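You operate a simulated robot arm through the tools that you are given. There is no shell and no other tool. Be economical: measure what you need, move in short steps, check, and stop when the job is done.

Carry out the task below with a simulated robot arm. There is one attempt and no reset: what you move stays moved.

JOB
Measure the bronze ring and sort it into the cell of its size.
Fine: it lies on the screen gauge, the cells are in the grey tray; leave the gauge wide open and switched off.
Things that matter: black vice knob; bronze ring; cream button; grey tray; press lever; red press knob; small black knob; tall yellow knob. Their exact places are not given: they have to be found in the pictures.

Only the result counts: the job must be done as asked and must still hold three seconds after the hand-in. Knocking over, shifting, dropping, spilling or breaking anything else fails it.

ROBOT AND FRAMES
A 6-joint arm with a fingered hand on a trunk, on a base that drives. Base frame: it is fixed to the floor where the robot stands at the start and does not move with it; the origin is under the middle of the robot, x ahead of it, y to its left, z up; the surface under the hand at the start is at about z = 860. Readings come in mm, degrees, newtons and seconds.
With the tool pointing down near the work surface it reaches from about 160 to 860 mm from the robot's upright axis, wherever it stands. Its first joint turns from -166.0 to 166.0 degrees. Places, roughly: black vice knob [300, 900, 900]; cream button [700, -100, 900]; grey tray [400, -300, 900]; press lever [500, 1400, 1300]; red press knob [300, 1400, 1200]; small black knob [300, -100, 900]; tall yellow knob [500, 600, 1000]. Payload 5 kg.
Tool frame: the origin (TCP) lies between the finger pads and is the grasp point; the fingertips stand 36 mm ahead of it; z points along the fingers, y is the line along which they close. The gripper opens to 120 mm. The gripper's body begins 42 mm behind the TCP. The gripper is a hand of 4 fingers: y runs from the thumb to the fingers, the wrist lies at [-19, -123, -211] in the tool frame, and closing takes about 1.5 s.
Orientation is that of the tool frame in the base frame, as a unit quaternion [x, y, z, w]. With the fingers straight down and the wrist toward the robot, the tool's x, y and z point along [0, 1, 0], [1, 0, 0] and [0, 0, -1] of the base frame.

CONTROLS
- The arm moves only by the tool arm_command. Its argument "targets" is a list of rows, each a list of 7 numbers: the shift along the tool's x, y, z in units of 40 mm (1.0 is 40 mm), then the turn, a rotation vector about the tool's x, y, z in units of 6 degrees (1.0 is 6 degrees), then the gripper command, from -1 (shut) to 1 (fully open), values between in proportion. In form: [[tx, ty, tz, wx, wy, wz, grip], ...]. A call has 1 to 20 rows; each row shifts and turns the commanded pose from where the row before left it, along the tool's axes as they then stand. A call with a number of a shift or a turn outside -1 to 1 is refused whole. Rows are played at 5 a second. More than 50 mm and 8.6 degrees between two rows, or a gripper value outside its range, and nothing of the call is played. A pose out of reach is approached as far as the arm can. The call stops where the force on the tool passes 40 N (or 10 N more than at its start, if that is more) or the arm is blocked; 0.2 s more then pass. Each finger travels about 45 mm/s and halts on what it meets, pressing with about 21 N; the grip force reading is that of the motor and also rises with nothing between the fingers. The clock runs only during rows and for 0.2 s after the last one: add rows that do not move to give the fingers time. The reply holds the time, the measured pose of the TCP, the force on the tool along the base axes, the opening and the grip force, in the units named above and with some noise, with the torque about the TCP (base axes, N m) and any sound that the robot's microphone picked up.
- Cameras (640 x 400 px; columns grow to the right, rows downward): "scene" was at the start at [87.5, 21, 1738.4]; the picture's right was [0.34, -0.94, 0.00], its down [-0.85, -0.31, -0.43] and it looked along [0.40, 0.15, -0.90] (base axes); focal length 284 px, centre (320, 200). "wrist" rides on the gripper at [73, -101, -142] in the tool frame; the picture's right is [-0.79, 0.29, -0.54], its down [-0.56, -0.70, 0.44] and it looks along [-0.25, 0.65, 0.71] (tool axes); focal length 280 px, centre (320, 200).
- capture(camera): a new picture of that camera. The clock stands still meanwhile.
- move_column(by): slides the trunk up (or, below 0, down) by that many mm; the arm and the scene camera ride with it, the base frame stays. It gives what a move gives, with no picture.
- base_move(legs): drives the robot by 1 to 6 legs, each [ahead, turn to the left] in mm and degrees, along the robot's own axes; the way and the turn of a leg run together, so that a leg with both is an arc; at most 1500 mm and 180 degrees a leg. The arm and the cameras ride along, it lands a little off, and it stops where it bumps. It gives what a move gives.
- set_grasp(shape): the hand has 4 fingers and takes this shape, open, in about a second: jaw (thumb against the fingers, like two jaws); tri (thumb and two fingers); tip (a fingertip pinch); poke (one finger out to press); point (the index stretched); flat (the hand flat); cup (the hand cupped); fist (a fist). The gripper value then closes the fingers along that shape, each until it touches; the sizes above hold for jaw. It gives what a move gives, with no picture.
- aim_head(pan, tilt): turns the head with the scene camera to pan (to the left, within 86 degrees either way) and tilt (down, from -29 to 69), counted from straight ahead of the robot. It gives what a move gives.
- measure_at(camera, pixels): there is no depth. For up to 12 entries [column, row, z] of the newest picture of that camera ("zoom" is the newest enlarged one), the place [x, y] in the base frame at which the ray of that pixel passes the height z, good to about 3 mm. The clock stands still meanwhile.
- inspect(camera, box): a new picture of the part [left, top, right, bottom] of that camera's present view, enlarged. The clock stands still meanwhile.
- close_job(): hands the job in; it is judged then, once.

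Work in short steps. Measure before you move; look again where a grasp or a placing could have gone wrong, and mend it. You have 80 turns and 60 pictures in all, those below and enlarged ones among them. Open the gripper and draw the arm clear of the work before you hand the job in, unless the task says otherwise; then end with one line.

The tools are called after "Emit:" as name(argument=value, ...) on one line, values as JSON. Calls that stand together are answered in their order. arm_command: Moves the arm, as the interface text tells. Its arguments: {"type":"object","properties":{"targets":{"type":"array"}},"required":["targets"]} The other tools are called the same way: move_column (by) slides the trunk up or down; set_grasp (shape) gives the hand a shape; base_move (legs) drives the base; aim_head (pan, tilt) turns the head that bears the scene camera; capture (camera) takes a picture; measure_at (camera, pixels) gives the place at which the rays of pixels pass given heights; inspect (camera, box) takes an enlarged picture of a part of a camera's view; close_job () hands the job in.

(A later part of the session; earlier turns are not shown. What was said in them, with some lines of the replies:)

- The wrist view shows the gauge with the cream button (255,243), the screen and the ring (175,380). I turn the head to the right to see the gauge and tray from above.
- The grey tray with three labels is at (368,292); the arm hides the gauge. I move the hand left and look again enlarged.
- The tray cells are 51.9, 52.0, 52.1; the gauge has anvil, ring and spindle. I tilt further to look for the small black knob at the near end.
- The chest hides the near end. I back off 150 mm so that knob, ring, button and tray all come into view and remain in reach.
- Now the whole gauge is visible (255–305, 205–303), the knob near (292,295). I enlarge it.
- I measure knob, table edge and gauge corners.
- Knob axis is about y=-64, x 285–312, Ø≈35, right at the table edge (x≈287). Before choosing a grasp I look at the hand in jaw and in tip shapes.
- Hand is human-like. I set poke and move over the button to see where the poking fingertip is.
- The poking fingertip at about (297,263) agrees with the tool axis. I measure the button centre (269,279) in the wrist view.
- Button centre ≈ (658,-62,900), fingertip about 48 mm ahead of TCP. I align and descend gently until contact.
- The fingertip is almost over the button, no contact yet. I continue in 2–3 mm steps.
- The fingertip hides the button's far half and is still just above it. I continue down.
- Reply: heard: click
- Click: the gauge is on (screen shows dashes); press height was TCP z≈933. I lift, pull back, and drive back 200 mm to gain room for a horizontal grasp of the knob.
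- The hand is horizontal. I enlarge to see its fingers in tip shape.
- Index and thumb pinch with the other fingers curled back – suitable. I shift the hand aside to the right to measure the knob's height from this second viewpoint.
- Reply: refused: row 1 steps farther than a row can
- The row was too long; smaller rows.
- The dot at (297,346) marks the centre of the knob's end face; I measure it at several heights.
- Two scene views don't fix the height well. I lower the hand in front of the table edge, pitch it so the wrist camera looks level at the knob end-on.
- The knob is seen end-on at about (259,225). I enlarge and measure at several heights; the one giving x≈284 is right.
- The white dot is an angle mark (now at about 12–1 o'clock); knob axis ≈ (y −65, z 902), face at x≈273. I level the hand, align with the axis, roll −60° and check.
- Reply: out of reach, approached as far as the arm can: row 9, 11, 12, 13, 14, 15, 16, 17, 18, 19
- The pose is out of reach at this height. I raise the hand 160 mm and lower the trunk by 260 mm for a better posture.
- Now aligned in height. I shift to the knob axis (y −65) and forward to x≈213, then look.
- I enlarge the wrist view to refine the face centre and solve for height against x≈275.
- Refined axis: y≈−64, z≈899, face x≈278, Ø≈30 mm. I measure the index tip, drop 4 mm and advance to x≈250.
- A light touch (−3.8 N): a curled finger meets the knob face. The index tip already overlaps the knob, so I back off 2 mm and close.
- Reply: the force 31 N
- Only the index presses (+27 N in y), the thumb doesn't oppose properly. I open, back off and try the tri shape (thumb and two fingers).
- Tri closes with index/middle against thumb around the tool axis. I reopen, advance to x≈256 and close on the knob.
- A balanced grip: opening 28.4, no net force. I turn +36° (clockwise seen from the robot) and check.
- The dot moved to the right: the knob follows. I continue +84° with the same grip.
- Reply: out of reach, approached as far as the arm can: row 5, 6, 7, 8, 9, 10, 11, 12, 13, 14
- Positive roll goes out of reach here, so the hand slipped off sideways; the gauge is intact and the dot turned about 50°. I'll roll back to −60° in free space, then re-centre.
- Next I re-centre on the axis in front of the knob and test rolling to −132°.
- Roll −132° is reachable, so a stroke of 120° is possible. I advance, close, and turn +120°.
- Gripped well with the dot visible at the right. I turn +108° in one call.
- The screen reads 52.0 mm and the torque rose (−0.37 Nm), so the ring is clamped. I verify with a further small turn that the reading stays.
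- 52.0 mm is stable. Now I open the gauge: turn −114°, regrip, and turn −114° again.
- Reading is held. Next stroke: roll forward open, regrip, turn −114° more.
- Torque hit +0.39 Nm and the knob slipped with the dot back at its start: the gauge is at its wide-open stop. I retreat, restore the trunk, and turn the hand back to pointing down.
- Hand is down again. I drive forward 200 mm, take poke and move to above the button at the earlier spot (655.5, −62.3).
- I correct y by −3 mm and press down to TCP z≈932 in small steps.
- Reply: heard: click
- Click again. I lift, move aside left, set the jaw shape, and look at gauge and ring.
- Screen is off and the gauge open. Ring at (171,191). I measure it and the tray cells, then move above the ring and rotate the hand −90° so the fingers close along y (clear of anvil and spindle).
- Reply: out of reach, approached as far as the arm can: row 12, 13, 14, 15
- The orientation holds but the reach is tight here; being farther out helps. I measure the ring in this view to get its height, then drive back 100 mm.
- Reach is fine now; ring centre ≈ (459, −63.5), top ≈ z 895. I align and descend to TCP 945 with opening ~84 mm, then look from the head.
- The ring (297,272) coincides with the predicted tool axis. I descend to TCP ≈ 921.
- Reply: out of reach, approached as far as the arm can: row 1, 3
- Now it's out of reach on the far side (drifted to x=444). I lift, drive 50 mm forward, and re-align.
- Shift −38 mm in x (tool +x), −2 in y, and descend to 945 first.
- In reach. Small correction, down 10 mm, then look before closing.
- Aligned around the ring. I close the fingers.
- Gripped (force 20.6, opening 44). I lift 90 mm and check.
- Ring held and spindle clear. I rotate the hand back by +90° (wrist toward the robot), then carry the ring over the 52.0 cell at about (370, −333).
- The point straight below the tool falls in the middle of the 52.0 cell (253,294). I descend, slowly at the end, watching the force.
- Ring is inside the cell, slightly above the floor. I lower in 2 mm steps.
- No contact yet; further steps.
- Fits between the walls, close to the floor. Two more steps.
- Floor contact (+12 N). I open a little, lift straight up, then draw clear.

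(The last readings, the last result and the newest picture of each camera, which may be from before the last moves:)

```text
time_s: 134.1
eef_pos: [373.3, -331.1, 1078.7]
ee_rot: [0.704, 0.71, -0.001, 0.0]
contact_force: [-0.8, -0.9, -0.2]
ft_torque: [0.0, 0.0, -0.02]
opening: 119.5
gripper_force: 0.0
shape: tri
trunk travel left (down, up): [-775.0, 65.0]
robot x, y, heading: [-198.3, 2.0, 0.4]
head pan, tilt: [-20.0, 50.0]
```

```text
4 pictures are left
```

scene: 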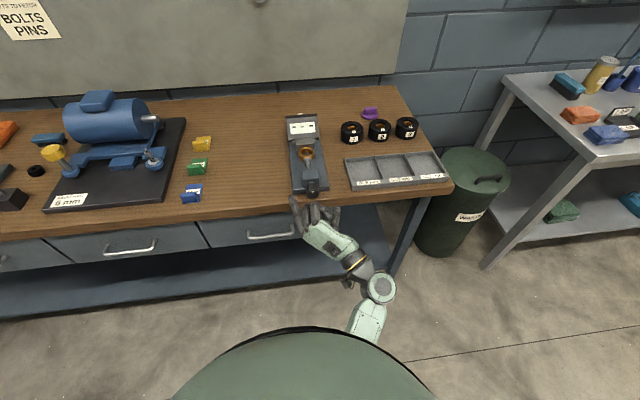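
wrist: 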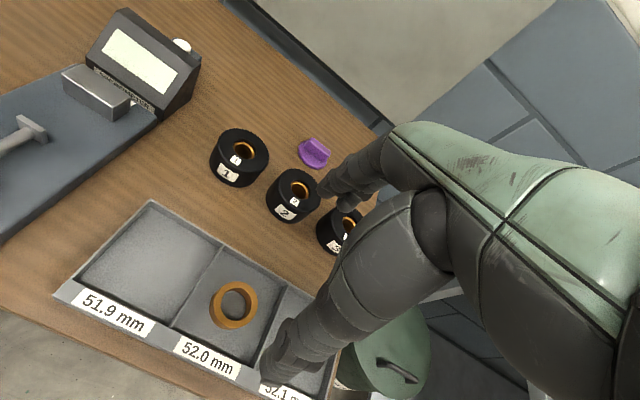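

The ring lies in the 52.0 cell and the screen is blank. I raise the arm clear and take a last look at the gauge.

Emit:
arm_command(targets=[[0, 0, -1, 0, 0, 0, 1], [0, 0, -1, 0, 0, 0, 1], [0, -1, 0, 0, 0, 0, 1], [0, -1, 0, 0, 0, 0, 1], [0, 0, 0, 0, 0, 0, 1]])

Emit:
inspect(camera="scene", box=[220, 170, 412, 290])

```text
time_s: 135.3
eef_pos: [293.9, -330.1, 1155.7]
ee_rot: [0.704, 0.71, 0.001, 0.001]
contact_force: [1.0, 0.6, 0.5]
ft_torque: [0.02, -0.01, 0.04]
opening: 119.7
gripper_force: 0.1
shape: tri
trunk travel left (down, up): [-775.0, 65.0]
robot x, y, heading: [-197.0, 3.0, 0.5]
head pan, tilt: [-20.0, 50.0]
```

```text
3.33 times, centred on (316, 230) of scene
```

zoom: 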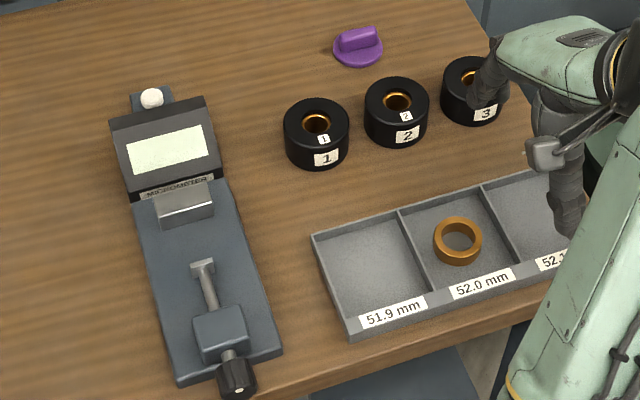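

Ring in the 52.0 cell, spindle fully back, screen blank, everything else in place. I hand in.

Emit:
close_job()

```text
The job is handed in.
```

The ring measured 52.0 mm and is in the 52.0 mm cell of the grey tray; the gauge is wide open and switched off, and the job is handed in.
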